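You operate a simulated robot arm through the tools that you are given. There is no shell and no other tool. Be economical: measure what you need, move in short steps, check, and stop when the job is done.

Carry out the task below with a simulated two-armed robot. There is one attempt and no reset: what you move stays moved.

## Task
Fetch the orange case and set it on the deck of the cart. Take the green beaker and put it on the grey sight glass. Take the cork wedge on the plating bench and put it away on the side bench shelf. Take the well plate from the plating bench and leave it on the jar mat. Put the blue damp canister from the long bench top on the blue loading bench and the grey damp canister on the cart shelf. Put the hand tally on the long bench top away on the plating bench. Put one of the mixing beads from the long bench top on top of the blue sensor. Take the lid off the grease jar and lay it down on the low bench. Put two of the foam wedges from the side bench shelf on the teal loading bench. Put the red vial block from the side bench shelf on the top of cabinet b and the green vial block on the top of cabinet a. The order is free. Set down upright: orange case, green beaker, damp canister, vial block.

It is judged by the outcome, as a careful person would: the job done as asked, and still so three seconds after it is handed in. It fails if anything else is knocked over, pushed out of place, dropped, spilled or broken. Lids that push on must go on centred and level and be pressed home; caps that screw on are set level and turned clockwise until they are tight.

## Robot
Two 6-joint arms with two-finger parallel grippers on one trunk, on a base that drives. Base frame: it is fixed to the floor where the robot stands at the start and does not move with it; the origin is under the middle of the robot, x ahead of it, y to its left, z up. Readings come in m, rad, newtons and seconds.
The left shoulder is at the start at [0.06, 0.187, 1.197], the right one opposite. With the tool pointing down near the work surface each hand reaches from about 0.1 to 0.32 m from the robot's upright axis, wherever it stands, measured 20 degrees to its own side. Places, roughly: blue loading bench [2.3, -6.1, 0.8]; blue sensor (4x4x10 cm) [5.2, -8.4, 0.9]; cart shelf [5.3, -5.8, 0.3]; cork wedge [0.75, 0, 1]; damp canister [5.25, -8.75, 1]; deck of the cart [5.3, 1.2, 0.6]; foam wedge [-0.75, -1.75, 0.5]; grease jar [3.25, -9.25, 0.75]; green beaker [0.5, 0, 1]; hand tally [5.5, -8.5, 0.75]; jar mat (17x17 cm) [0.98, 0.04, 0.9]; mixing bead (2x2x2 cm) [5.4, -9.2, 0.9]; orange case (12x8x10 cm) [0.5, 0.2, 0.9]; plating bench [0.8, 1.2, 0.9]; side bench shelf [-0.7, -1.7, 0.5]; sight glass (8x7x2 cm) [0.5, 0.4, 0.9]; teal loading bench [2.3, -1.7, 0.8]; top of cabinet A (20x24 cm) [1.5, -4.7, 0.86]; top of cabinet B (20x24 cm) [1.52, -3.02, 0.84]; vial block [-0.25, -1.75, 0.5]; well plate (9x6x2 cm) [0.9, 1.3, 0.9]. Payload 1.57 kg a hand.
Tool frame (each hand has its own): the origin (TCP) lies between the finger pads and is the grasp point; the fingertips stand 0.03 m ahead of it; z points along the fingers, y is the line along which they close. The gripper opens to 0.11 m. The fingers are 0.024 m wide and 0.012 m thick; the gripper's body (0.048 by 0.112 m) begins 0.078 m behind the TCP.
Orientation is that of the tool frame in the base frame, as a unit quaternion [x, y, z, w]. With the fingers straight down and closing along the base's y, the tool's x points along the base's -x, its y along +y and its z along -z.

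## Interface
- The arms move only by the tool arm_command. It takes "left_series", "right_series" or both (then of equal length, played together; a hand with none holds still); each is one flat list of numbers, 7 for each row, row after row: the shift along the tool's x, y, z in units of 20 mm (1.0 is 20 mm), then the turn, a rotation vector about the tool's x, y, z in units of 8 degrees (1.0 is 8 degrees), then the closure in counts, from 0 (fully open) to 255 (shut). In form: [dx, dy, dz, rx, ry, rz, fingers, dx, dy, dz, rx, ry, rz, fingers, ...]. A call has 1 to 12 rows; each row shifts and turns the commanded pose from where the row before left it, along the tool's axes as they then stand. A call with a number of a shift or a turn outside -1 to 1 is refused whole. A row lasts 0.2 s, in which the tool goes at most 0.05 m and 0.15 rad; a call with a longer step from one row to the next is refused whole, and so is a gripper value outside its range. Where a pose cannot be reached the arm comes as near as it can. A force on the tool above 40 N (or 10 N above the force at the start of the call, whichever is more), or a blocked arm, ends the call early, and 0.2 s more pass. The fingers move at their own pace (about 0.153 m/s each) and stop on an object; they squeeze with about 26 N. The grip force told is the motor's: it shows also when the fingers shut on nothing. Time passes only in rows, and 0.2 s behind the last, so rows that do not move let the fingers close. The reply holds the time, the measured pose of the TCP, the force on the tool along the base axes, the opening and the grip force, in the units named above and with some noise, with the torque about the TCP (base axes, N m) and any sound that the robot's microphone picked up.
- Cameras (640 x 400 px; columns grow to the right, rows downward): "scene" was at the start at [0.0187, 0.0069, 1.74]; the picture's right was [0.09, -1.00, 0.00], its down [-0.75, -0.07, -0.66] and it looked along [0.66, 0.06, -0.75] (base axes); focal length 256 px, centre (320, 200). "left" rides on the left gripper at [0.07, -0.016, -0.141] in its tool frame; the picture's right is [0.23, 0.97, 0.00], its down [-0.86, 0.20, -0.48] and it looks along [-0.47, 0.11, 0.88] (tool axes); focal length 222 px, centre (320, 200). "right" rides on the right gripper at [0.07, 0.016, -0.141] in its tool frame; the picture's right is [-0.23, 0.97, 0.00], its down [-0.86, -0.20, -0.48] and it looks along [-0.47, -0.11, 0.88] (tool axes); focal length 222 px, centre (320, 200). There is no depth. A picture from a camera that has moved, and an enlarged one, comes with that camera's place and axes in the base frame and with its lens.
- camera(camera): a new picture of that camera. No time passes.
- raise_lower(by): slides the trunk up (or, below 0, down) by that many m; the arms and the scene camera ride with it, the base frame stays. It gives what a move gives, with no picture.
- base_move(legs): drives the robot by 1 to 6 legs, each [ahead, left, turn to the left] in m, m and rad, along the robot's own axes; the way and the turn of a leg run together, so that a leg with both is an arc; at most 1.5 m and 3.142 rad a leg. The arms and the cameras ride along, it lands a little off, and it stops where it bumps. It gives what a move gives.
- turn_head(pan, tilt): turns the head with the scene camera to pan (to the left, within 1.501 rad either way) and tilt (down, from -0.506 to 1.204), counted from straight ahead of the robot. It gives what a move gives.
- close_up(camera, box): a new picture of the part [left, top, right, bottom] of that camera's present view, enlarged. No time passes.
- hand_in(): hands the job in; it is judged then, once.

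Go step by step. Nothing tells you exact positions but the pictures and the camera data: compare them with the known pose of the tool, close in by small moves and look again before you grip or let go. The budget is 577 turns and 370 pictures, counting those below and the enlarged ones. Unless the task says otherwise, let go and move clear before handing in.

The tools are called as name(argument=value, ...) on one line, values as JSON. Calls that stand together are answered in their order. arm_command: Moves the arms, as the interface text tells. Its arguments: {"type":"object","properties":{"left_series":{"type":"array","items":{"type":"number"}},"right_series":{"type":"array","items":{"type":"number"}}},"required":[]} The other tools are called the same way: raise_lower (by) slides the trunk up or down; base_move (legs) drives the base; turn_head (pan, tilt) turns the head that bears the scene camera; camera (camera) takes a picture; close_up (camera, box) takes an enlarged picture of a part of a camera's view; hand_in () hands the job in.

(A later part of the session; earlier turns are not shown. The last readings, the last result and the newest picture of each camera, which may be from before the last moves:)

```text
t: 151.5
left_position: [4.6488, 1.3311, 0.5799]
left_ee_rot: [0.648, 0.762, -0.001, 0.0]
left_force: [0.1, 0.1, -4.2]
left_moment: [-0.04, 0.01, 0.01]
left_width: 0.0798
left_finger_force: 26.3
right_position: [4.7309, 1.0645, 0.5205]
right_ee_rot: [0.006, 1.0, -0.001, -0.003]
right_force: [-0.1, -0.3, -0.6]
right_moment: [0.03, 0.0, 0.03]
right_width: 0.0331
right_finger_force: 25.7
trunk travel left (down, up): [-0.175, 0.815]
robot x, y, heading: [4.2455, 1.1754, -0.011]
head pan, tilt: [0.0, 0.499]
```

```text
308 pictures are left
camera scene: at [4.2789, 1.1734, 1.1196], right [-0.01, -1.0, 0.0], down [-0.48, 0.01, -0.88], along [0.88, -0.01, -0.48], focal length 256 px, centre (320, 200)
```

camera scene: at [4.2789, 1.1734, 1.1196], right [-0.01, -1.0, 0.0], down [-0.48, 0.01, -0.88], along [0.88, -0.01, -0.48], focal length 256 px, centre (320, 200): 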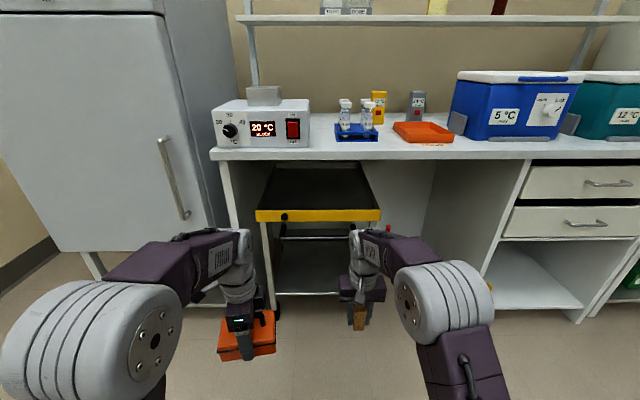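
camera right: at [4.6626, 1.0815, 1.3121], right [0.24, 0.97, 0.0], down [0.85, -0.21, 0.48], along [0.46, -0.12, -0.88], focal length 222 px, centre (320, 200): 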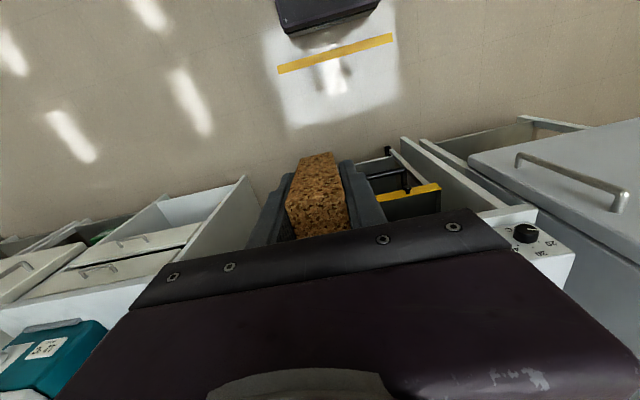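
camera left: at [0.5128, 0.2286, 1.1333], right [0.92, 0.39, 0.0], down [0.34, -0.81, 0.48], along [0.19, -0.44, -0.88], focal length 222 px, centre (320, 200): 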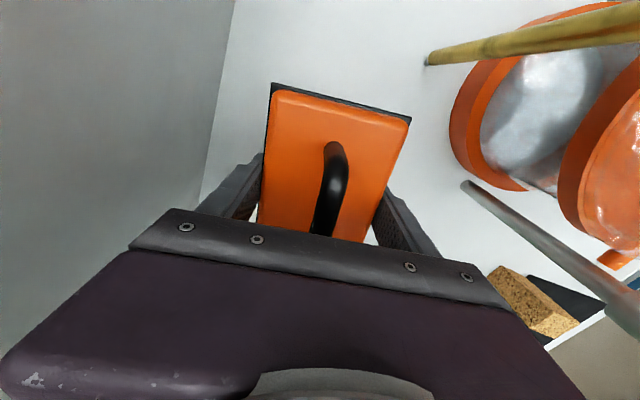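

The rail top is at x≈5.04, z≈0.66, with the bench underside at ≈0.856, so a downward gripper cannot enter. Plan: set the case on the clear floor, regrip it by its handle from a shallow angle, then slide it in. First turn the case lengthwise and lower.

raise_lower(by=-0.17)

arm_command(left_series=[0, 0, 0.5, 0, 0, -1, 255, 0, 0, 0.5, 0, 0, -1, 255, 0, 0, 0.5, 0, 0, -1, 255, 0, 0, 1, 0, 0, -1, 255, 0, 0, 1, 0, 0, -1, 255, 0, 0, 1, 0, 0, -1, 255, 0, 0, 1, 0, 0, -1, 255, 0, 0, 1, 0, 0, -1, 255, 0, 0, 1, 0, 0, -1, 255, 0, 0, 1, 0, 0, -1, 255, 0, 0, 1, 0, 0, 0, 255, 0, 0, 1, 0, 0, 0, 255])

turn_head(pan=0.3, tilt=0.8)

camera(camera="scene")

```text
t: 153.4
left_position: [4.6503, 1.332, 0.4098]
left_ee_rot: [0.648, 0.762, -0.001, 0.0]
left_force: [0.2, -0.1, -4.3]
left_moment: [-0.03, 0.0, 0.04]
left_width: 0.0801
left_finger_force: 25.9
right_position: [4.7307, 1.0649, 0.3513]
right_ee_rot: [0.006, 1.0, -0.001, -0.002]
right_force: [0.0, 0.2, 0.1]
right_moment: [-0.03, 0.01, -0.01]
right_width: 0.0328
right_finger_force: 26.4
trunk travel left (down, up): [-0.005, 0.985]
robot x, y, heading: [4.2487, 1.176, -0.017]
head pan, tilt: [0.0, 0.499]
```

```text
t: 156.1
left_position: [4.6494, 1.3322, 0.1978]
left_ee_rot: [0.006, 1.0, 0.0, 0.0]
left_force: [-0.6, 0.5, -4.4]
left_moment: [0.0, 0.01, 0.02]
left_width: 0.0798
left_finger_force: 26.1
right_position: [4.7298, 1.0646, 0.3503]
right_ee_rot: [0.006, 1.0, -0.001, -0.003]
right_force: [-0.4, -1.3, -0.7]
right_moment: [-0.01, 0.01, -0.01]
right_width: 0.033
right_finger_force: 25.8
trunk travel left (down, up): [-0.005, 0.985]
robot x, y, heading: [4.2469, 1.175, -0.008]
head pan, tilt: [0.0, 0.499]
```

```text
t: 156.8
left_position: [4.6494, 1.3308, 0.199]
left_ee_rot: [0.006, 1.0, 0.001, -0.001]
left_force: [0.1, 0.0, -3.8]
left_moment: [0.02, -0.04, -0.01]
left_width: 0.0798
left_finger_force: 26.5
right_position: [4.7304, 1.0656, 0.3515]
right_ee_rot: [0.006, 1.0, -0.001, -0.001]
right_force: [0.3, -0.8, -0.4]
right_moment: [0.01, -0.01, 0.0]
right_width: 0.0331
right_finger_force: 26.0
trunk travel left (down, up): [-0.005, 0.985]
robot x, y, heading: [4.2453, 1.1757, -0.012]
head pan, tilt: [0.3, 0.799]
```

```text
307 pictures are left
camera scene: at [4.2653, 1.1974, 0.9237], right [0.28, -0.96, 0.0], down [-0.69, -0.2, -0.7], along [0.67, 0.2, -0.72], focal length 256 px, centre (320, 200)
```

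scene: 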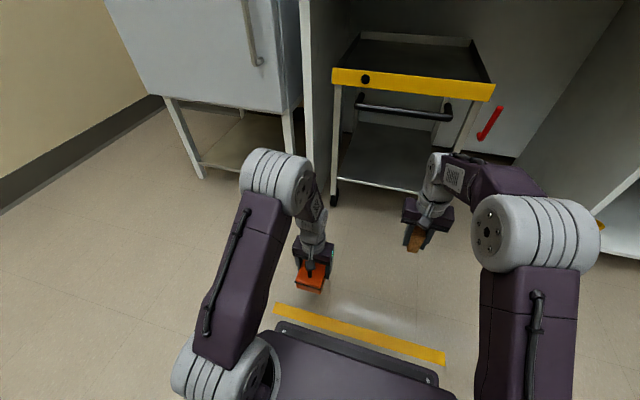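

I can see the dark deck behind the yellow rail. Continue lowering the case to the floor.

arm_command(left_series=[0, 0, 1, 0, 0, 0, 255, 0, 0, 1, 0, 0, 0, 255, 0, 0, 1, 0, 0, 0, 255, 0, 0, 1, 0, 0, 0, 255, 0, 0, 1, 0, 0, 0, 255, 0, 0, 1, 0, 0, 0, 255, 0, 0, 1, 0, 0, 0, 255, 0, 0, 0.5, 0, 0, 0, 255])

arm_command(left_series=[0, 0, 0.15, 0, 0, 0, 255, 0, 0, 0.15, 0, 0, 0, 255, 0, 0, 0.1, 0, 0, 0, 255])

```text
t: 158.7
left_position: [4.6485, 1.3303, 0.0486]
left_ee_rot: [0.006, 1.0, 0.0, -0.001]
left_force: [-0.5, 0.1, -3.9]
left_moment: [0.03, -0.02, 0.02]
left_width: 0.0799
left_finger_force: 26.0
right_position: [4.7301, 1.0647, 0.3498]
right_ee_rot: [0.006, 1.0, 0.0, -0.002]
right_force: [-0.2, 0.4, -0.4]
right_moment: [0.0, 0.01, 0.02]
right_width: 0.033
right_finger_force: 26.1
trunk travel left (down, up): [-0.005, 0.985]
robot x, y, heading: [4.2449, 1.1741, -0.013]
head pan, tilt: [0.3, 0.799]
```

```text
t: 159.4
left_position: [4.6496, 1.3307, 0.0427]
left_ee_rot: [0.006, 1.0, -0.001, 0.0]
left_force: [-0.5, -0.1, -4.6]
left_moment: [0.01, 0.02, -0.02]
left_width: 0.0799
left_finger_force: 26.4
right_position: [4.7296, 1.0631, 0.35]
right_ee_rot: [0.006, 1.0, -0.001, -0.002]
right_force: [-0.6, -0.6, -0.5]
right_moment: [-0.03, 0.01, 0.02]
right_width: 0.0332
right_finger_force: 26.1
trunk travel left (down, up): [-0.005, 0.985]
robot x, y, heading: [4.2474, 1.1729, -0.014]
head pan, tilt: [0.3, 0.799]
```

arm_command(left_series=[0, 0, 0.1, 0, 0, 0, 255, 0, 0, 0.1, 0, 0, 0, 255])

```text
t: 160.1
left_position: [4.6502, 1.3312, 0.0388]
left_ee_rot: [0.006, 1.0, 0.0, 0.001]
left_force: [-5.4, -6.1, 21.8]
left_moment: [-1.33, 0.13, -0.03]
left_width: 0.08
left_finger_force: 26.0
right_position: [4.7284, 1.0651, 0.3517]
right_ee_rot: [0.005, 1.0, -0.002, -0.001]
right_force: [-0.7, -1.2, 0.0]
right_moment: [-0.02, -0.01, 0.01]
right_width: 0.0329
right_finger_force: 26.5
trunk travel left (down, up): [-0.005, 0.985]
robot x, y, heading: [4.2472, 1.1764, -0.012]
head pan, tilt: [0.3, 0.799]
```

On the floor. Release, rise, and back the robot 0.22 m so the arm can come in at a shallow angle.

arm_command(left_series=[0, 0, -0.05, 0, 0, 0, 0, 0, 0, 0, 0, 0, 0, 0, 0, 0, -0.5, 0, 0, 0, 0, 0, 0, -1, 0, 0, 0, 0, 0, 0, -1, 0, 0, 0, 0, 0, 0, -1, 0, 0, 0, 0, 0, 0, -1, 0, 0, 0, 0, 0, 0, -1, 0, 0, 0, 0, 0, 0, -1, 0, 0, 0, 0, 0, 0, -1, 0, 0, 0, 0, 0, 0, -1, 0, 0, 0, 0, 0, 0, -1, 0, 0, 0, 0])

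base_move(legs=[[-0.22, 0, 0]])

arm_command(left_series=[0, 0, 0, 0, -1, 0, 0, 0, 0, 0, 0, -1, 0, 0, 0, 0, 0, 0, -1, 0, 0, 0, 0, 0, 0, -1, 0, 0, 0, 0, 0, 0, -1, 0, 0, 0, 0, 0, 0, -1, 0, 0, 0, 0, 0, 0, -1, 0, 0, 0, 0, 0, 0, -0.5, 0, 0])

camera(camera="left")

camera(camera="scene")

```text
t: 162.7
left_position: [4.6497, 1.3331, 0.2288]
left_ee_rot: [0.006, 1.0, 0.0, -0.001]
left_force: [0.4, 0.5, 1.1]
left_moment: [0.01, 0.0, 0.0]
left_width: 0.1099
left_finger_force: 0.0
right_position: [4.7309, 1.0646, 0.3508]
right_ee_rot: [0.006, 1.0, -0.001, -0.001]
right_force: [-0.2, 0.1, -0.3]
right_moment: [0.01, 0.01, -0.03]
right_width: 0.0328
right_finger_force: 25.8
trunk travel left (down, up): [-0.005, 0.985]
robot x, y, heading: [4.2481, 1.1766, -0.013]
head pan, tilt: [0.3, 0.799]
```

```text
t: 164.3
left_position: [4.4356, 1.334, 0.2275]
left_ee_rot: [0.008, 1.0, 0.001, -0.001]
left_force: [-0.3, 0.2, -0.3]
left_moment: [0.02, 0.01, 0.01]
left_width: 0.11
left_finger_force: 0.1
right_position: [4.5135, 1.0668, 0.3506]
right_ee_rot: [0.009, 1.0, -0.001, -0.001]
right_force: [0.4, -0.6, -0.6]
right_moment: [0.0, -0.04, 0.04]
right_width: 0.0328
right_finger_force: 25.8
trunk travel left (down, up): [-0.005, 0.985]
robot x, y, heading: [4.0316, 1.1774, -0.018]
head pan, tilt: [0.3, 0.799]
```

```text
t: 166.1
left_position: [4.5126, 1.3156, 0.3174]
left_ee_rot: [0.005, 0.881, -0.014, 0.473]
left_force: [0.6, -0.6, -0.2]
left_moment: [-0.02, 0.0, -0.01]
left_width: 0.1097
left_finger_force: 0.1
left hand out of reach, approached as far as the arm can: row 2, 5, 6, 7, 8
right_position: [4.5145, 1.0638, 0.3505]
right_ee_rot: [0.008, 1.0, 0.0, -0.002]
right_force: [-0.2, -0.9, -0.1]
right_moment: [0.01, 0.03, -0.01]
right_width: 0.0329
right_finger_force: 26.1
trunk travel left (down, up): [-0.005, 0.985]
robot x, y, heading: [4.034, 1.1758, -0.018]
head pan, tilt: [0.3, 0.799]
```

```text
306 pictures are left
camera left: at [4.356, 1.3024, 0.3384], right [-0.1, 0.97, -0.21], down [0.08, 0.22, 0.97], along [0.99, 0.08, -0.1], focal length 222 px, centre (320, 200)
```

left: 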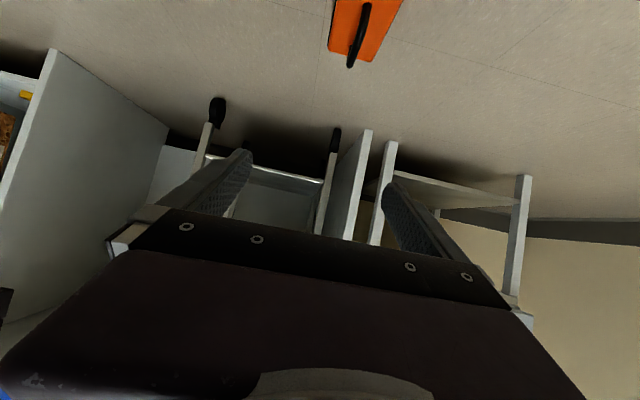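

```text
305 pictures are left
camera scene: at [4.0494, 1.2004, 0.9236], right [0.28, -0.96, 0.0], down [-0.69, -0.2, -0.7], along [0.67, 0.19, -0.72], focal length 256 px, centre (320, 200)
```

scene: 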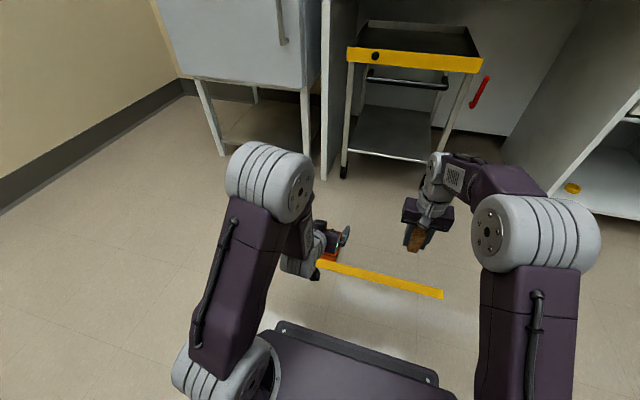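

The pitched hand was too close in to reach its pose; moving it forward over the case should restore it.

arm_command(left_series=[-0.5, 0, 0.866, 0, 0, 0, 0, -0.5, 0, 0.866, 0, 0, 0, 0, -0.5, 0, 0.866, 0, 0, 0, 0, -0.5, 0, 0.866, 0, 0, 0, 0, -0.5, 0, 0.866, 0, 0, 0, 0, -0.5, 0, 0.866, 0, 0, 0, 0, -0.5, 0, 0.866, 0, 0, 0, 0, -0.5, 0, 0.866, 0, 0, 0, 0])

camera(camera="left")

```text
t: 167.9
left_position: [4.6714, 1.3096, 0.3096]
left_ee_rot: [0.005, 0.878, -0.015, 0.479]
left_force: [-0.3, 0.1, 0.5]
left_moment: [0.04, -0.03, 0.0]
left_width: 0.1099
left_finger_force: 0.2
right_position: [4.5132, 1.0651, 0.3502]
right_ee_rot: [0.008, 1.0, 0.0, -0.002]
right_force: [-0.2, 0.5, 0.4]
right_moment: [0.01, 0.0, -0.04]
right_width: 0.0332
right_finger_force: 25.8
trunk travel left (down, up): [-0.005, 0.985]
robot x, y, heading: [4.0338, 1.1728, -0.02]
head pan, tilt: [0.3, 0.799]
```

```text
304 pictures are left
camera left: at [4.5142, 1.2975, 0.3282], right [-0.1, 0.97, -0.21], down [0.06, 0.22, 0.97], along [0.99, 0.08, -0.08], focal length 222 px, centre (320, 200)
```

left: 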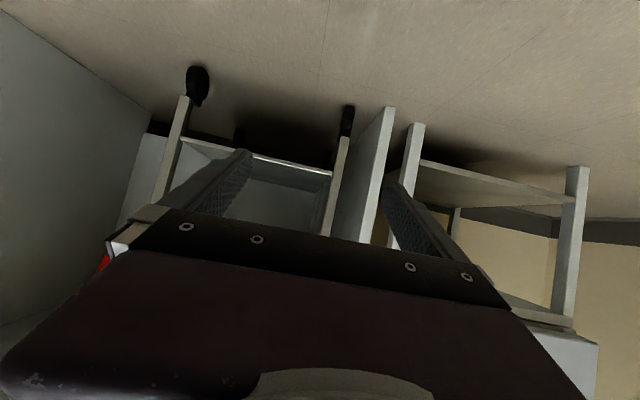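

Commanded pose follows the measured one. Now descend toward the handle, stopping above it to check.

arm_command(left_series=[0.86, 0.11, 0.44, 0, 0, 0, 110, 0.86, 0.11, 0.44, 0, 0, 0, 110, 0.86, 0.11, 0.44, 0, 0, 0, 110, 0.86, 0.11, 0.44, 0, 0, 0, 110, 0.86, 0.11, 0.44, 0, 0, 0, 110, 0.86, 0.11, 0.44, 0, 0, 0, 110, 0.86, 0.11, 0.44, 0, 0, 0, 110, 0.86, 0.11, 0.44, 0, 0, 0, 110, 0.6, 0.11, 0.3, 0, 0, 0, 110])

close_up(camera="scene", box=[240, 180, 400, 300])

camera(camera="left")

camera(camera="right")

```text
t: 169.9
left_position: [4.6546, 1.3264, 0.1428]
left_ee_rot: [0.004, 0.877, -0.014, 0.48]
left_force: [-0.2, -0.8, -0.2]
left_moment: [0.0, -0.02, -0.03]
left_width: 0.0624
left_finger_force: 0.1
right_position: [4.5146, 1.0653, 0.3507]
right_ee_rot: [0.008, 1.0, -0.001, -0.002]
right_force: [-0.2, -0.2, -0.1]
right_moment: [0.01, -0.01, 0.03]
right_width: 0.0332
right_finger_force: 26.1
trunk travel left (down, up): [-0.005, 0.985]
robot x, y, heading: [4.0339, 1.1806, -0.02]
head pan, tilt: [0.3, 0.799]
```

```text
3.33 times, centred on (320, 240) of scene
camera zoom: at [4.0494, 1.2004, 0.9237], right [0.28, -0.96, 0.0], down [-0.69, -0.2, -0.7], along [0.67, 0.19, -0.72], focal length 854 px, centre (320, 67)
```

zoom: 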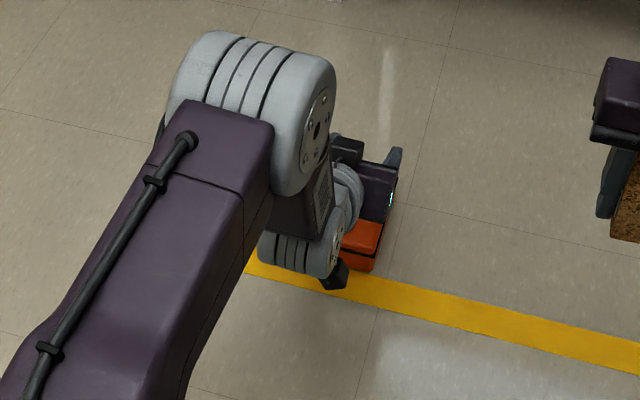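

```text
302 pictures are left
camera left: at [4.4981, 1.3144, 0.1612], right [-0.1, 0.97, -0.21], down [0.06, 0.22, 0.97], along [0.99, 0.08, -0.08], focal length 222 px, centre (320, 200)
```

left: 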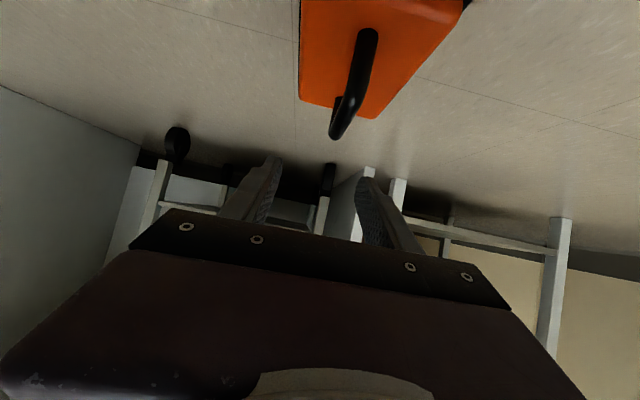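

```text
301 pictures are left
camera right: at [4.4459, 1.0828, 0.4922], right [0.24, 0.97, 0.0], down [0.85, -0.21, 0.48], along [0.46, -0.12, -0.88], focal length 222 px, centre (320, 200)
```

right: 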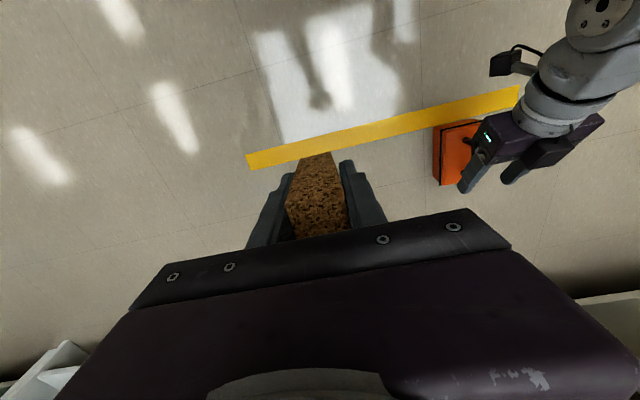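

Handle centre ≈(4.66, 1.331); the hand is aligned. Go down the last 65 mm and grip.

arm_command(left_series=[0.9, 0.1, 0.58, 0, 0, 0, 130, 0.9, 0.1, 0.58, 0, 0, 0, 130, 0.9, 0.07, 0.58, 0, 0, 0, 130])

camera(camera="left")

close_up(camera="right", box=[400, 60, 640, 210])

```text
t: 170.7
left_position: [4.6577, 1.3327, 0.0812]
left_ee_rot: [0.005, 0.875, -0.015, 0.484]
left_force: [-4.8, -0.8, 17.6]
left_moment: [0.5, -0.26, 0.09]
left_width: 0.0537
left_finger_force: 0.0
right_position: [4.5129, 1.0655, 0.3519]
right_ee_rot: [0.009, 1.0, -0.002, -0.002]
right_force: [-0.2, 0.2, -0.9]
right_moment: [0.01, 0.0, 0.01]
right_width: 0.033
right_finger_force: 26.2
trunk travel left (down, up): [-0.005, 0.985]
robot x, y, heading: [4.0333, 1.1816, -0.015]
head pan, tilt: [0.3, 0.799]
```

```text
300 pictures are left
camera left: at [4.5012, 1.3202, 0.0985], right [-0.1, 0.97, -0.21], down [0.05, 0.22, 0.97], along [0.99, 0.08, -0.07], focal length 222 px, centre (320, 200)
```

left: 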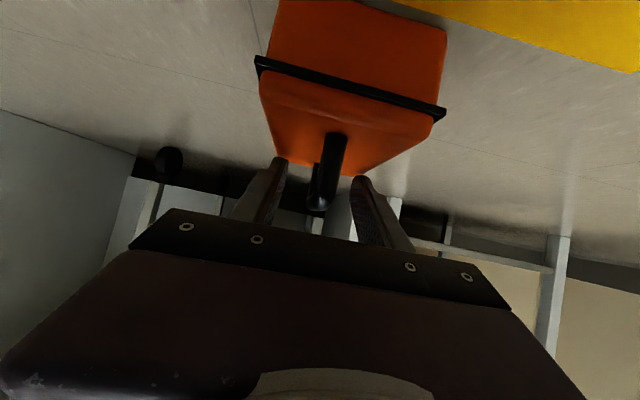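

```text
2.67 times, centred on (520, 135) of right
camera zoom: at [4.445, 1.0826, 0.4936], right [0.24, 0.97, 0.0], down [0.85, -0.21, 0.48], along [0.46, -0.12, -0.88], focal length 592 px, centre (-213, 373)
```

zoom: 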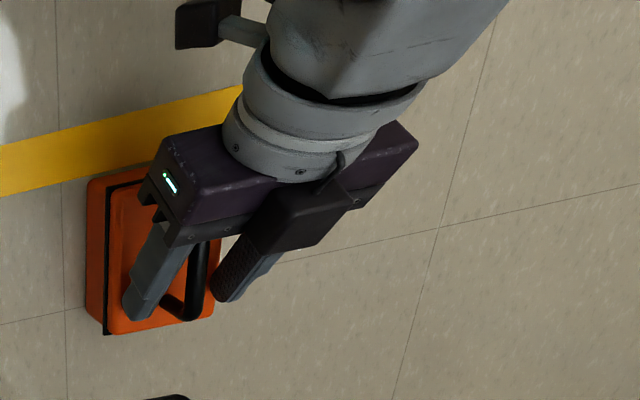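

Fingers straddle the handle, tips pressing the lid lightly. Raise 3 mm, grip, lift a little.

arm_command(left_series=[-0.13, 0, -0.08, 0, 0, 0, 130, 0, 0, 0, 0, 0, 0, 255, 0, 0, 0, 0, 0, 0, 255, 0, 0, 0, 0, 0, 0, 255, -0.84, 0, -0.54, 0, 0, 0, 255, -0.84, 0, -0.54, 0, 0, 0, 255, -0.84, 0, -0.54, 0, 0, 0, 255])

camera(camera="left")

close_up(camera="right", box=[400, 60, 640, 210])

```text
t: 172.3
left_position: [4.6555, 1.3349, 0.1406]
left_ee_rot: [0.005, 0.878, -0.015, 0.478]
left_force: [0.1, -0.2, -5.2]
left_moment: [0.01, 0.0, -0.04]
left_width: 0.0117
left_finger_force: 25.8
right_position: [4.5144, 1.0646, 0.35]
right_ee_rot: [0.009, 1.0, -0.001, -0.002]
right_force: [-0.2, 1.3, -1.0]
right_moment: [0.0, 0.06, 0.01]
right_width: 0.033
right_finger_force: 25.5
trunk travel left (down, up): [-0.005, 0.985]
robot x, y, heading: [4.0278, 1.1766, -0.013]
head pan, tilt: [0.3, 0.799]
```

```text
298 pictures are left
camera left: at [4.498, 1.3213, 0.159], right [-0.1, 0.97, -0.21], down [0.07, 0.22, 0.97], along [0.99, 0.08, -0.09], focal length 222 px, centre (320, 200)
```

left: 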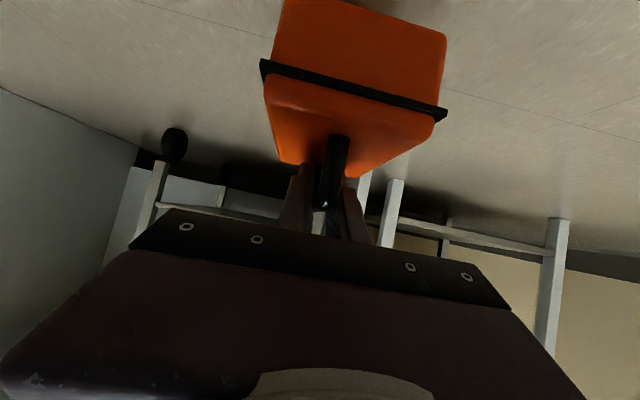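

```text
2.67 times, centred on (520, 135) of right
camera zoom: at [4.4462, 1.0829, 0.4919], right [0.24, 0.97, 0.0], down [0.85, -0.21, 0.48], along [0.46, -0.12, -0.88], focal length 592 px, centre (-213, 373)
```

zoom: 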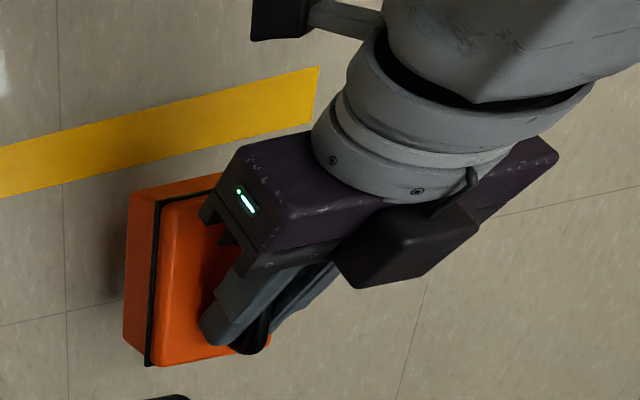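

Held level. But at this 33° pitch the bench edge clearance would be tight, so I'll set it down and regrip flatter (20°).

arm_command(left_series=[0.84, 0, 0.54, 0, 0, 0, 255, 0.84, 0, 0.54, 0, 0, 0, 255, 0.7, 0, 0.45, 0, 0, 0, 255, 0.12, 0, 0.08, 0, 0, 0, 255, 0, 0, 0, 0, 0, 0, 130, 0, 0, 0, 0, 0, 0, 130, 0, 0, 0, 0, -0.8, 0, 130, 0, 0, 0, 0, -0.8, 0, 130, 0, 0, 0, 0, 0, 0, 130])

camera(camera="left")

close_up(camera="right", box=[400, 60, 640, 210])

```text
t: 174.3
left_position: [4.6941, 1.3289, 0.0771]
left_ee_rot: [0.003, 0.816, -0.015, 0.577]
left_force: [-4.1, 0.3, 18.5]
left_moment: [0.54, -0.36, 0.23]
left_width: 0.0541
left_finger_force: 0.1
left hand out of reach, approached as far as the arm can: row 7, 8
right_position: [4.5129, 1.0663, 0.3521]
right_ee_rot: [0.009, 1.0, -0.001, -0.001]
right_force: [-0.4, -0.4, 0.3]
right_moment: [0.0, 0.0, 0.01]
right_width: 0.033
right_finger_force: 26.0
trunk travel left (down, up): [-0.005, 0.985]
robot x, y, heading: [4.0322, 1.1784, -0.017]
head pan, tilt: [0.3, 0.799]
```

```text
296 pictures are left
camera left: at [4.5385, 1.3155, 0.0591], right [-0.05, 0.97, -0.23], down [-0.16, 0.22, 0.96], along [0.99, 0.09, 0.14], focal length 222 px, centre (320, 200)
```

left: 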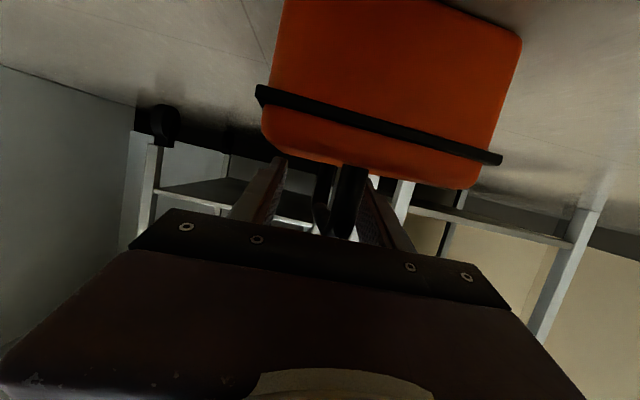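

```text
2.67 times, centred on (520, 135) of right
camera zoom: at [4.4449, 1.0826, 0.4935], right [0.24, 0.97, 0.0], down [0.85, -0.21, 0.48], along [0.46, -0.12, -0.88], focal length 592 px, centre (-213, 373)
```

zoom: 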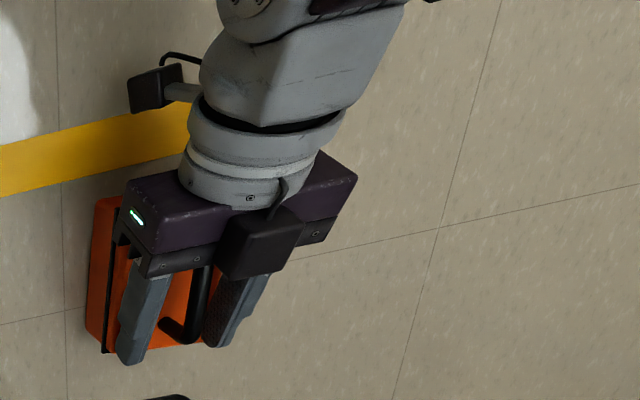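

The arm slid 4 cm forward at the flatter pitch and is pressing something. Raise a few mm, back the base 4 cm, then recheck.

arm_command(left_series=[-0.35, 0, -0.12, 0, 0, 0, 130, 0, 0, 0, 0, 0, 0, 130])

base_move(legs=[[-0.045, 0, 0]])

camera(camera="left")

close_up(camera="right", box=[400, 60, 640, 210])

```text
t: 174.9
left_position: [4.6941, 1.3288, 0.078]
left_ee_rot: [0.003, 0.82, -0.015, 0.572]
left_force: [0.4, 0.4, 0.0]
left_moment: [-0.03, 0.02, -0.02]
left_width: 0.0536
left_finger_force: 0.0
right_position: [4.5143, 1.0642, 0.3509]
right_ee_rot: [0.009, 1.0, -0.001, -0.002]
right_force: [0.1, -0.1, -0.6]
right_moment: [-0.02, -0.02, 0.02]
right_width: 0.0328
right_finger_force: 26.7
trunk travel left (down, up): [-0.005, 0.985]
robot x, y, heading: [4.0304, 1.1752, -0.019]
head pan, tilt: [0.3, 0.799]
```

```text
t: 175.8
left_position: [4.6498, 1.3304, 0.0804]
left_ee_rot: [0.004, 0.819, -0.015, 0.573]
left_force: [0.6, 0.3, -0.1]
left_moment: [-0.02, -0.02, 0.02]
left_width: 0.0538
left_finger_force: 0.1
right_position: [4.469, 1.066, 0.3506]
right_ee_rot: [0.009, 1.0, -0.001, -0.003]
right_force: [-0.2, -0.4, -0.3]
right_moment: [0.01, 0.01, 0.02]
right_width: 0.0329
right_finger_force: 26.2
trunk travel left (down, up): [-0.005, 0.985]
robot x, y, heading: [3.9874, 1.1783, -0.017]
head pan, tilt: [0.3, 0.799]
```

```text
294 pictures are left
camera left: at [4.494, 1.3164, 0.0639], right [-0.06, 0.97, -0.23], down [-0.15, 0.22, 0.96], along [0.99, 0.09, 0.13], focal length 222 px, centre (320, 200)
```

left: 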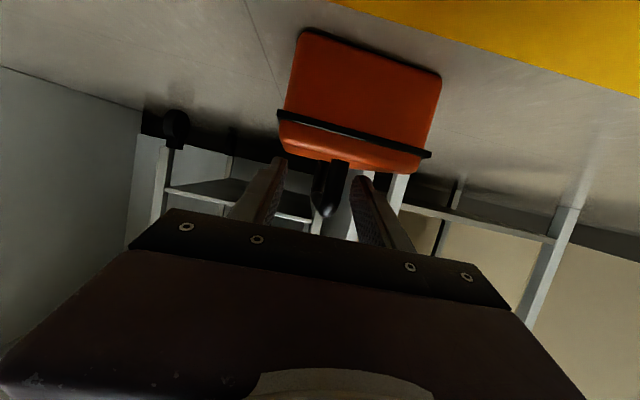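

```text
2.67 times, centred on (520, 135) of right
camera zoom: at [4.4011, 1.0834, 0.4922], right [0.24, 0.97, 0.0], down [0.85, -0.21, 0.48], along [0.46, -0.12, -0.88], focal length 592 px, centre (-213, 373)
```

zoom: 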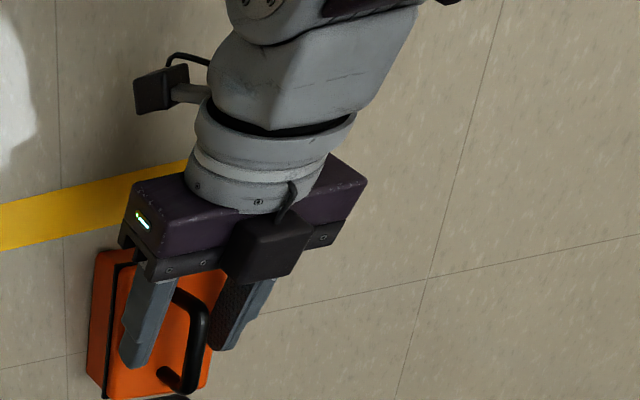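

Well placed. Grip and lift.

arm_command(left_series=[0, 0, 0, 0, 0, 0, 255, 0, 0, 0, 0, 0, 0, 255, 0, 0, 0, 0, 0, 0, 255, -0.5, 0, -0.18, 0, 0, 0, 255, -0.94, 0, -0.34, 0, 0, 0, 255, -0.94, 0, -0.34, 0, 0, 0, 255])

raise_lower(by=0.4)

raise_lower(by=0.23)

camera(camera="left")

close_up(camera="right", box=[400, 60, 640, 210])

```text
t: 177.2
left_position: [4.6588, 1.3311, 0.1281]
left_ee_rot: [0.003, 0.821, -0.015, 0.571]
left_force: [-0.2, -0.7, -4.0]
left_moment: [-0.01, 0.08, -0.02]
left_width: 0.0121
left_finger_force: 25.9
left hand out of reach, approached as far as the arm can: row 5, 6
right_position: [4.4692, 1.066, 0.3496]
right_ee_rot: [0.009, 1.0, 0.0, -0.002]
right_force: [0.4, 0.0, -0.6]
right_moment: [-0.02, -0.02, 0.01]
right_width: 0.0327
right_finger_force: 26.0
trunk travel left (down, up): [-0.005, 0.985]
robot x, y, heading: [3.9852, 1.1795, -0.022]
head pan, tilt: [0.3, 0.799]
```

```text
t: 181.1
left_position: [4.6599, 1.3314, 0.5292]
left_ee_rot: [0.003, 0.821, -0.014, 0.571]
left_force: [-0.2, -0.2, -4.6]
left_moment: [0.02, 0.1, 0.03]
left_width: 0.0118
left_finger_force: 26.1
right_position: [4.469, 1.0655, 0.7498]
right_ee_rot: [0.008, 1.0, -0.001, -0.002]
right_force: [1.4, -0.5, -0.7]
right_moment: [0.04, 0.01, 0.0]
right_width: 0.0331
right_finger_force: 26.4
trunk travel left (down, up): [-0.405, 0.585]
robot x, y, heading: [3.985, 1.177, -0.02]
head pan, tilt: [0.3, 0.799]
```

```text
t: 183.5
left_position: [4.6608, 1.3314, 0.759]
left_ee_rot: [0.003, 0.821, -0.015, 0.571]
left_force: [-0.3, 0.5, -5.1]
left_moment: [0.03, 0.07, 0.0]
left_width: 0.0118
left_finger_force: 25.8
right_position: [4.4699, 1.0663, 0.9795]
right_ee_rot: [0.009, 1.0, -0.001, -0.002]
right_force: [-0.4, 0.8, 0.1]
right_moment: [0.02, -0.02, 0.02]
right_width: 0.0329
right_finger_force: 26.4
trunk travel left (down, up): [-0.635, 0.355]
robot x, y, heading: [3.9848, 1.1813, -0.017]
head pan, tilt: [0.3, 0.799]
```

```text
292 pictures are left
camera left: at [4.5032, 1.318, 0.7434], right [-0.06, 0.97, -0.23], down [-0.15, 0.22, 0.96], along [0.99, 0.09, 0.13], focal length 222 px, centre (320, 200)
```

left: 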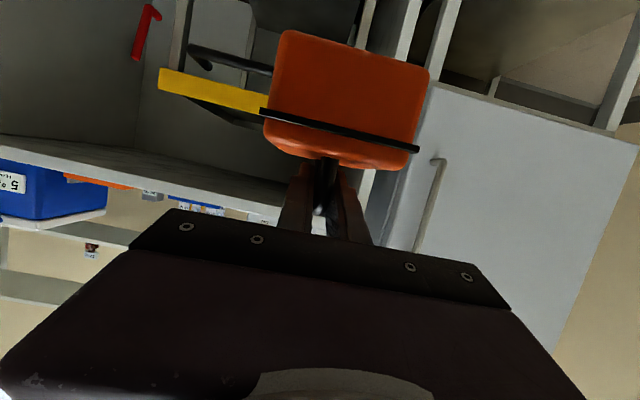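

```text
2.67 times, centred on (520, 135) of right
camera zoom: at [4.4019, 1.0836, 1.1219], right [0.24, 0.97, 0.0], down [0.85, -0.21, 0.48], along [0.46, -0.12, -0.88], focal length 592 px, centre (-213, 373)
```

zoom: 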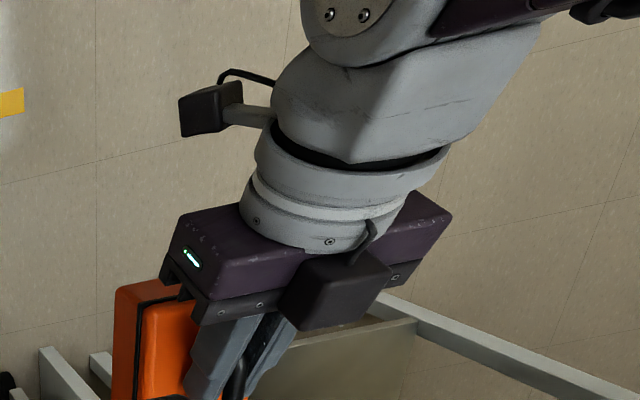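

Case hangs level, its bottom ≈0.68, above the rail (0.652). Slide right 0.16 m to centre on the cart, lift the right hand out of the way, and look.

arm_command(right_series=[1, 0, -1, 0, 0, 0, 255, 1, 0, -1, 0, 0, 0, 255, 1, 0, -1, 0, 0, 0, 255, 0, 0, -1, 0, 0, 0, 255, 0, 0, -1, 0, 0, 0, 255, 0, 0, -1, 0, 0, 0, 255])

base_move(legs=[[0, -0.16, 0.018], [0.2, 0, 0]])

turn_head(pan=0.1, tilt=0.7)

camera(camera="scene")

camera(camera="left")

```text
t: 184.9
left_position: [4.6593, 1.3322, 0.7587]
left_ee_rot: [0.004, 0.82, -0.016, 0.572]
left_force: [-0.2, -0.7, -4.2]
left_moment: [0.0, 0.1, -0.01]
left_width: 0.012
left_finger_force: 25.8
right_position: [4.4101, 1.0679, 1.0983]
right_ee_rot: [0.01, 1.0, -0.001, -0.002]
right_force: [-0.6, 0.4, 0.0]
right_moment: [0.03, 0.0, 0.02]
right_width: 0.033
right_finger_force: 26.2
trunk travel left (down, up): [-0.635, 0.355]
robot x, y, heading: [3.9865, 1.1751, -0.017]
head pan, tilt: [0.3, 0.799]
```

```text
t: 187.5
left_position: [4.8549, 1.1811, 0.7585]
left_ee_rot: [-0.004, 0.821, -0.01, 0.571]
left_force: [0.6, -0.3, -5.0]
left_moment: [-0.03, 0.08, 0.01]
left_width: 0.0117
left_finger_force: 25.6
right_position: [4.6106, 0.9132, 1.0983]
right_ee_rot: [-0.001, 1.0, -0.002, -0.001]
right_force: [1.0, -0.4, -0.3]
right_moment: [0.02, 0.02, -0.03]
right_width: 0.033
right_finger_force: 25.8
trunk travel left (down, up): [-0.635, 0.355]
robot x, y, heading: [4.1847, 1.0154, 0.006]
head pan, tilt: [0.3, 0.799]
```

```text
t: 188.2
left_position: [4.8556, 1.1824, 0.7588]
left_ee_rot: [-0.005, 0.821, -0.01, 0.57]
left_force: [0.5, 0.4, -4.3]
left_moment: [0.02, 0.06, -0.01]
left_width: 0.012
left_finger_force: 25.7
right_position: [4.6117, 0.9137, 1.0978]
right_ee_rot: [-0.002, 1.0, -0.001, -0.001]
right_force: [-0.1, -0.2, -0.7]
right_moment: [0.0, 0.0, -0.01]
right_width: 0.0329
right_finger_force: 26.3
trunk travel left (down, up): [-0.635, 0.355]
robot x, y, heading: [4.1859, 1.0126, -0.003]
head pan, tilt: [0.099, 0.7]
```

```text
290 pictures are left
camera scene: at [4.2117, 1.0239, 1.5618], right [0.1, -0.99, 0.0], down [-0.64, -0.07, -0.76], along [0.76, 0.08, -0.65], focal length 256 px, centre (320, 200)
```

scene: 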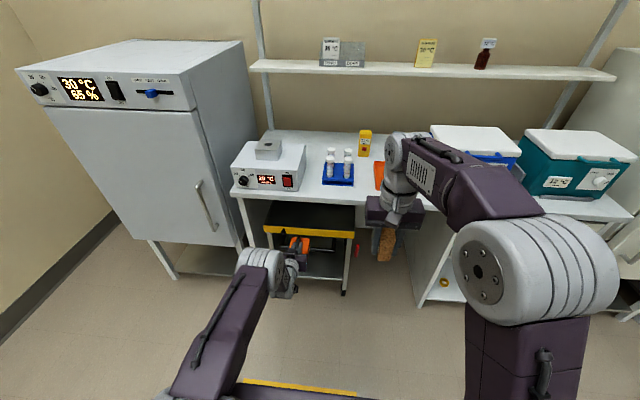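

```text
289 pictures are left
camera left: at [4.6992, 1.1653, 0.7433], right [-0.08, 0.97, -0.23], down [-0.15, 0.22, 0.96], along [0.99, 0.11, 0.13], focal length 222 px, centre (320, 200)
```

left: 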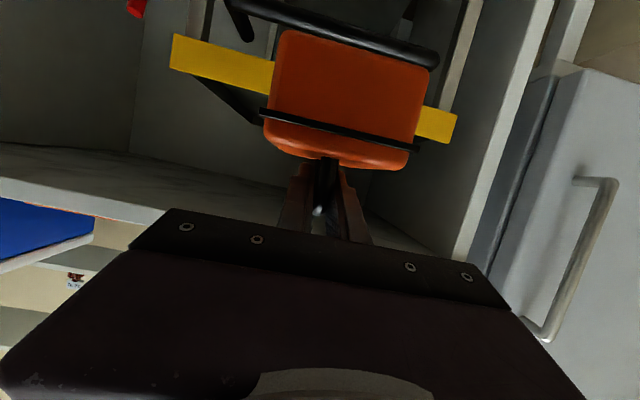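

Rail top confirmed ≈0.651 and bench underside ≈0.84. Lower 15 mm and drive in partway.

raise_lower(by=-0.015)

base_move(legs=[[0.13, 0, 0]])

camera(camera="left")

close_up(camera="scene", box=[220, 180, 380, 300])

```text
t: 188.9
left_position: [4.8546, 1.1816, 0.7423]
left_ee_rot: [-0.005, 0.82, -0.01, 0.572]
left_force: [0.2, 0.6, -5.0]
left_moment: [0.01, 0.09, 0.01]
left_width: 0.0116
left_finger_force: 25.8
right_position: [4.6124, 0.9131, 1.0842]
right_ee_rot: [-0.001, 1.0, -0.002, -0.002]
right_force: [-0.1, 0.8, -0.2]
right_moment: [-0.02, 0.02, 0.01]
right_width: 0.033
right_finger_force: 26.5
trunk travel left (down, up): [-0.62, 0.37]
robot x, y, heading: [4.1854, 1.0185, -0.002]
head pan, tilt: [0.099, 0.7]
```

```text
t: 190.2
left_position: [4.9864, 1.1804, 0.7439]
left_ee_rot: [-0.003, 0.82, -0.011, 0.572]
left_force: [0.6, -0.5, -4.3]
left_moment: [-0.01, 0.06, 0.0]
left_width: 0.012
left_finger_force: 26.2
right_position: [4.7412, 0.9119, 1.0851]
right_ee_rot: [0.0, 1.0, -0.001, -0.002]
right_force: [1.4, 0.2, -1.4]
right_moment: [0.0, 0.03, 0.01]
right_width: 0.033
right_finger_force: 25.8
trunk travel left (down, up): [-0.62, 0.37]
robot x, y, heading: [4.315, 1.0161, -0.002]
head pan, tilt: [0.099, 0.7]
```

```text
288 pictures are left
camera left: at [4.8304, 1.1641, 0.7286], right [-0.07, 0.97, -0.23], down [-0.15, 0.22, 0.96], along [0.99, 0.11, 0.13], focal length 222 px, centre (320, 200)
```

left: 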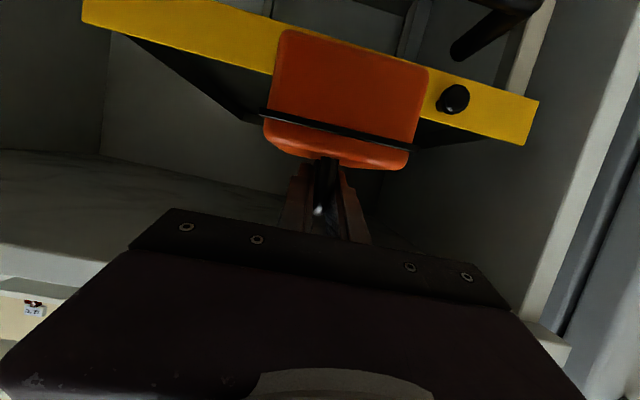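

```text
3.33 times, centred on (300, 240) of scene
camera zoom: at [4.3421, 1.0236, 1.5469], right [0.1, -1.0, 0.0], down [-0.64, -0.06, -0.76], along [0.76, 0.08, -0.64], focal length 854 px, centre (387, 67)
```

zoom: 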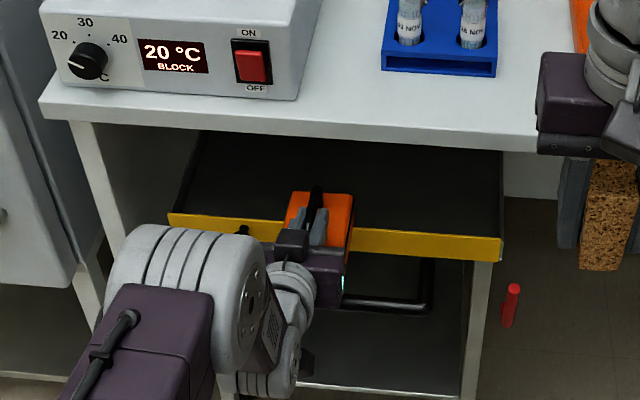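

Rail top reads ≈0.656, case bottom ≈0.664. Raise 10 mm for margin, then drive in 0.14 m.

raise_lower(by=0.01)

base_move(legs=[[0.14, 0, 0]])

camera(camera="left")

close_up(camera="scene", box=[200, 180, 400, 330])

```text
t: 190.7
left_position: [4.9857, 1.1803, 0.7532]
left_ee_rot: [-0.004, 0.821, -0.01, 0.571]
left_force: [0.0, -0.3, -4.5]
left_moment: [0.01, 0.12, -0.01]
left_width: 0.0119
left_finger_force: 26.2
right_position: [4.7441, 0.9126, 1.0946]
right_ee_rot: [0.0, 1.0, -0.001, -0.002]
right_force: [0.5, 0.2, -1.1]
right_moment: [0.01, 0.01, -0.03]
right_width: 0.0331
right_finger_force: 25.7
trunk travel left (down, up): [-0.63, 0.36]
robot x, y, heading: [4.3144, 1.0158, -0.001]
head pan, tilt: [0.099, 0.7]
```

```text
t: 192.1
left_position: [5.1256, 1.1837, 0.7538]
left_ee_rot: [-0.005, 0.821, -0.009, 0.571]
left_force: [-0.6, -0.3, -4.2]
left_moment: [0.03, 0.1, 0.0]
left_width: 0.0118
left_finger_force: 25.9
right_position: [4.883, 0.915, 1.0943]
right_ee_rot: [-0.002, 1.0, -0.001, -0.002]
right_force: [0.3, -1.1, -0.1]
right_moment: [0.0, 0.04, -0.05]
right_width: 0.0329
right_finger_force: 25.8
trunk travel left (down, up): [-0.63, 0.36]
robot x, y, heading: [4.4543, 1.0161, 0.001]
head pan, tilt: [0.099, 0.7]
```

```text
286 pictures are left
camera left: at [4.9691, 1.1667, 0.7386], right [-0.08, 0.97, -0.23], down [-0.15, 0.22, 0.96], along [0.99, 0.11, 0.13], focal length 222 px, centre (320, 200)
```

left: 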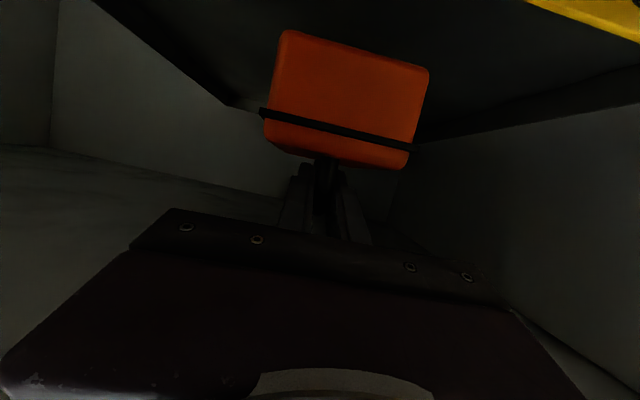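

```text
2.67 times, centred on (300, 255) of scene
camera zoom: at [4.4815, 1.024, 1.5569], right [0.1, -0.99, 0.0], down [-0.64, -0.07, -0.76], along [0.76, 0.08, -0.64], focal length 683 px, centre (373, 53)
```

zoom: 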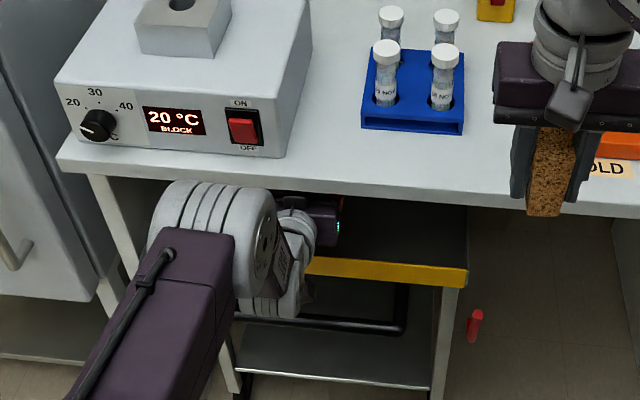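

Inside over the deck. Lower with the trunk in small steps, watching the force.

raise_lower(by=-0.015)

raise_lower(by=-0.008)

raise_lower(by=-0.008)

```text
t: 192.7
left_position: [5.1256, 1.1835, 0.7387]
left_ee_rot: [-0.006, 0.822, -0.009, 0.57]
left_force: [0.4, -0.3, -4.2]
left_moment: [0.07, 0.07, -0.02]
left_width: 0.0118
left_finger_force: 26.0
right_position: [4.8817, 0.915, 1.078]
right_ee_rot: [-0.002, 1.0, -0.001, -0.002]
right_force: [0.2, -0.1, -0.6]
right_moment: [0.0, 0.03, -0.03]
right_width: 0.0328
right_finger_force: 26.3
trunk travel left (down, up): [-0.615, 0.375]
robot x, y, heading: [4.4543, 1.0191, 0.002]
head pan, tilt: [0.099, 0.7]
```

```text
t: 193.3
left_position: [5.1255, 1.1838, 0.7306]
left_ee_rot: [-0.005, 0.821, -0.009, 0.571]
left_force: [0.2, 0.5, -3.6]
left_moment: [0.01, 0.09, -0.01]
left_width: 0.0119
left_finger_force: 25.9
right_position: [4.883, 0.9152, 1.0715]
right_ee_rot: [-0.002, 1.0, 0.0, -0.002]
right_force: [-0.7, 0.5, -0.9]
right_moment: [-0.01, 0.02, -0.01]
right_width: 0.0328
right_finger_force: 25.9
trunk travel left (down, up): [-0.607, 0.383]
robot x, y, heading: [4.4572, 1.0153, -0.0]
head pan, tilt: [0.099, 0.7]
```

```text
t: 193.8
left_position: [5.1257, 1.1839, 0.7218]
left_ee_rot: [-0.005, 0.821, -0.009, 0.571]
left_force: [-0.1, 0.5, -5.1]
left_moment: [0.02, 0.11, -0.01]
left_width: 0.0119
left_finger_force: 26.1
right_position: [4.8819, 0.9134, 1.0648]
right_ee_rot: [-0.002, 1.0, 0.0, -0.001]
right_force: [0.5, 1.0, -0.2]
right_moment: [-0.02, 0.0, 0.03]
right_width: 0.0329
right_finger_force: 26.1
trunk travel left (down, up): [-0.599, 0.391]
robot x, y, heading: [4.4599, 1.0153, 0.004]
head pan, tilt: [0.099, 0.7]
```

raise_lower(by=-0.01)

raise_lower(by=-0.008)

camera(camera="left")

```text
t: 194.4
left_position: [5.1245, 1.1836, 0.7121]
left_ee_rot: [-0.006, 0.821, -0.009, 0.571]
left_force: [-0.2, 0.1, -4.7]
left_moment: [0.01, 0.13, 0.01]
left_width: 0.0119
left_finger_force: 25.9
right_position: [4.8828, 0.9133, 1.0526]
right_ee_rot: [-0.002, 1.0, -0.001, -0.002]
right_force: [0.9, 0.3, -1.1]
right_moment: [0.0, 0.02, 0.02]
right_width: 0.033
right_finger_force: 25.8
trunk travel left (down, up): [-0.589, 0.401]
robot x, y, heading: [4.4574, 1.0144, 0.004]
head pan, tilt: [0.099, 0.7]
```

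```text
t: 195.0
left_position: [5.1255, 1.1844, 0.7046]
left_ee_rot: [-0.006, 0.821, -0.009, 0.571]
left_force: [0.0, 0.3, -4.8]
left_moment: [0.02, 0.09, -0.01]
left_width: 0.0116
left_finger_force: 25.8
right_position: [4.8821, 0.9143, 1.0451]
right_ee_rot: [-0.002, 1.0, -0.002, -0.001]
right_force: [1.1, -0.1, -0.3]
right_moment: [0.02, 0.01, -0.01]
right_width: 0.0329
right_finger_force: 25.8
trunk travel left (down, up): [-0.581, 0.409]
robot x, y, heading: [4.4585, 1.0156, 0.005]
head pan, tilt: [0.099, 0.7]
```

```text
284 pictures are left
camera left: at [4.9692, 1.1667, 0.6894], right [-0.08, 0.97, -0.23], down [-0.15, 0.22, 0.96], along [0.99, 0.11, 0.13], focal length 222 px, centre (320, 200)
```

left: 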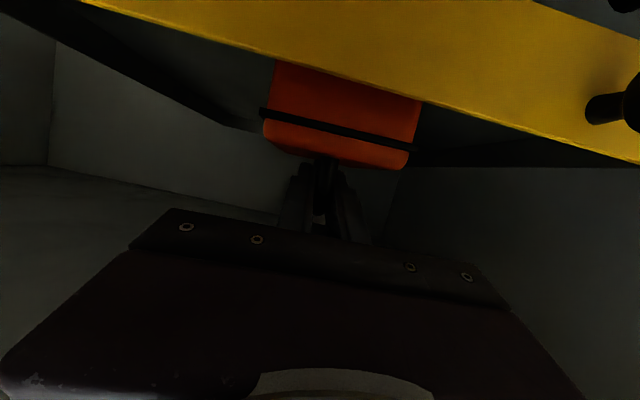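

raise_lower(by=-0.01)

raise_lower(by=-0.006)

raise_lower(by=-0.006)

```text
t: 195.6
left_position: [5.1264, 1.1828, 0.6937]
left_ee_rot: [-0.005, 0.821, -0.009, 0.571]
left_force: [0.2, 0.3, -3.7]
left_moment: [0.02, 0.08, 0.01]
left_width: 0.0116
left_finger_force: 25.8
right_position: [4.8827, 0.9148, 1.0357]
right_ee_rot: [-0.003, 1.0, 0.0, -0.002]
right_force: [0.5, -0.2, -1.0]
right_moment: [-0.04, -0.03, 0.0]
right_width: 0.0332
right_finger_force: 25.9
trunk travel left (down, up): [-0.571, 0.419]
robot x, y, heading: [4.4556, 1.0152, -0.0]
head pan, tilt: [0.099, 0.7]
```

```text
t: 196.1
left_position: [5.1264, 1.1843, 0.6883]
left_ee_rot: [-0.007, 0.821, -0.008, 0.571]
left_force: [0.1, 1.2, -4.7]
left_moment: [0.02, 0.09, -0.01]
left_width: 0.0119
left_finger_force: 25.9
right_position: [4.8828, 0.914, 1.0288]
right_ee_rot: [-0.002, 1.0, -0.001, -0.001]
right_force: [-0.6, 0.2, -0.8]
right_moment: [-0.04, 0.0, -0.01]
right_width: 0.0329
right_finger_force: 25.6
trunk travel left (down, up): [-0.565, 0.425]
robot x, y, heading: [4.4568, 1.0148, 0.001]
head pan, tilt: [0.099, 0.7]
```

```text
t: 196.7
left_position: [5.1262, 1.183, 0.6847]
left_ee_rot: [-0.004, 0.819, -0.01, 0.573]
left_force: [2.1, -1.0, 2.1]
left_moment: [0.22, -0.47, -0.04]
left_width: 0.0119
left_finger_force: 25.8
right_position: [4.8832, 0.9145, 1.0234]
right_ee_rot: [-0.002, 1.0, -0.001, -0.002]
right_force: [0.9, 0.3, -0.4]
right_moment: [0.0, 0.01, -0.01]
right_width: 0.0329
right_finger_force: 25.9
trunk travel left (down, up): [-0.559, 0.431]
robot x, y, heading: [4.4544, 1.0201, 0.004]
head pan, tilt: [0.099, 0.7]
```

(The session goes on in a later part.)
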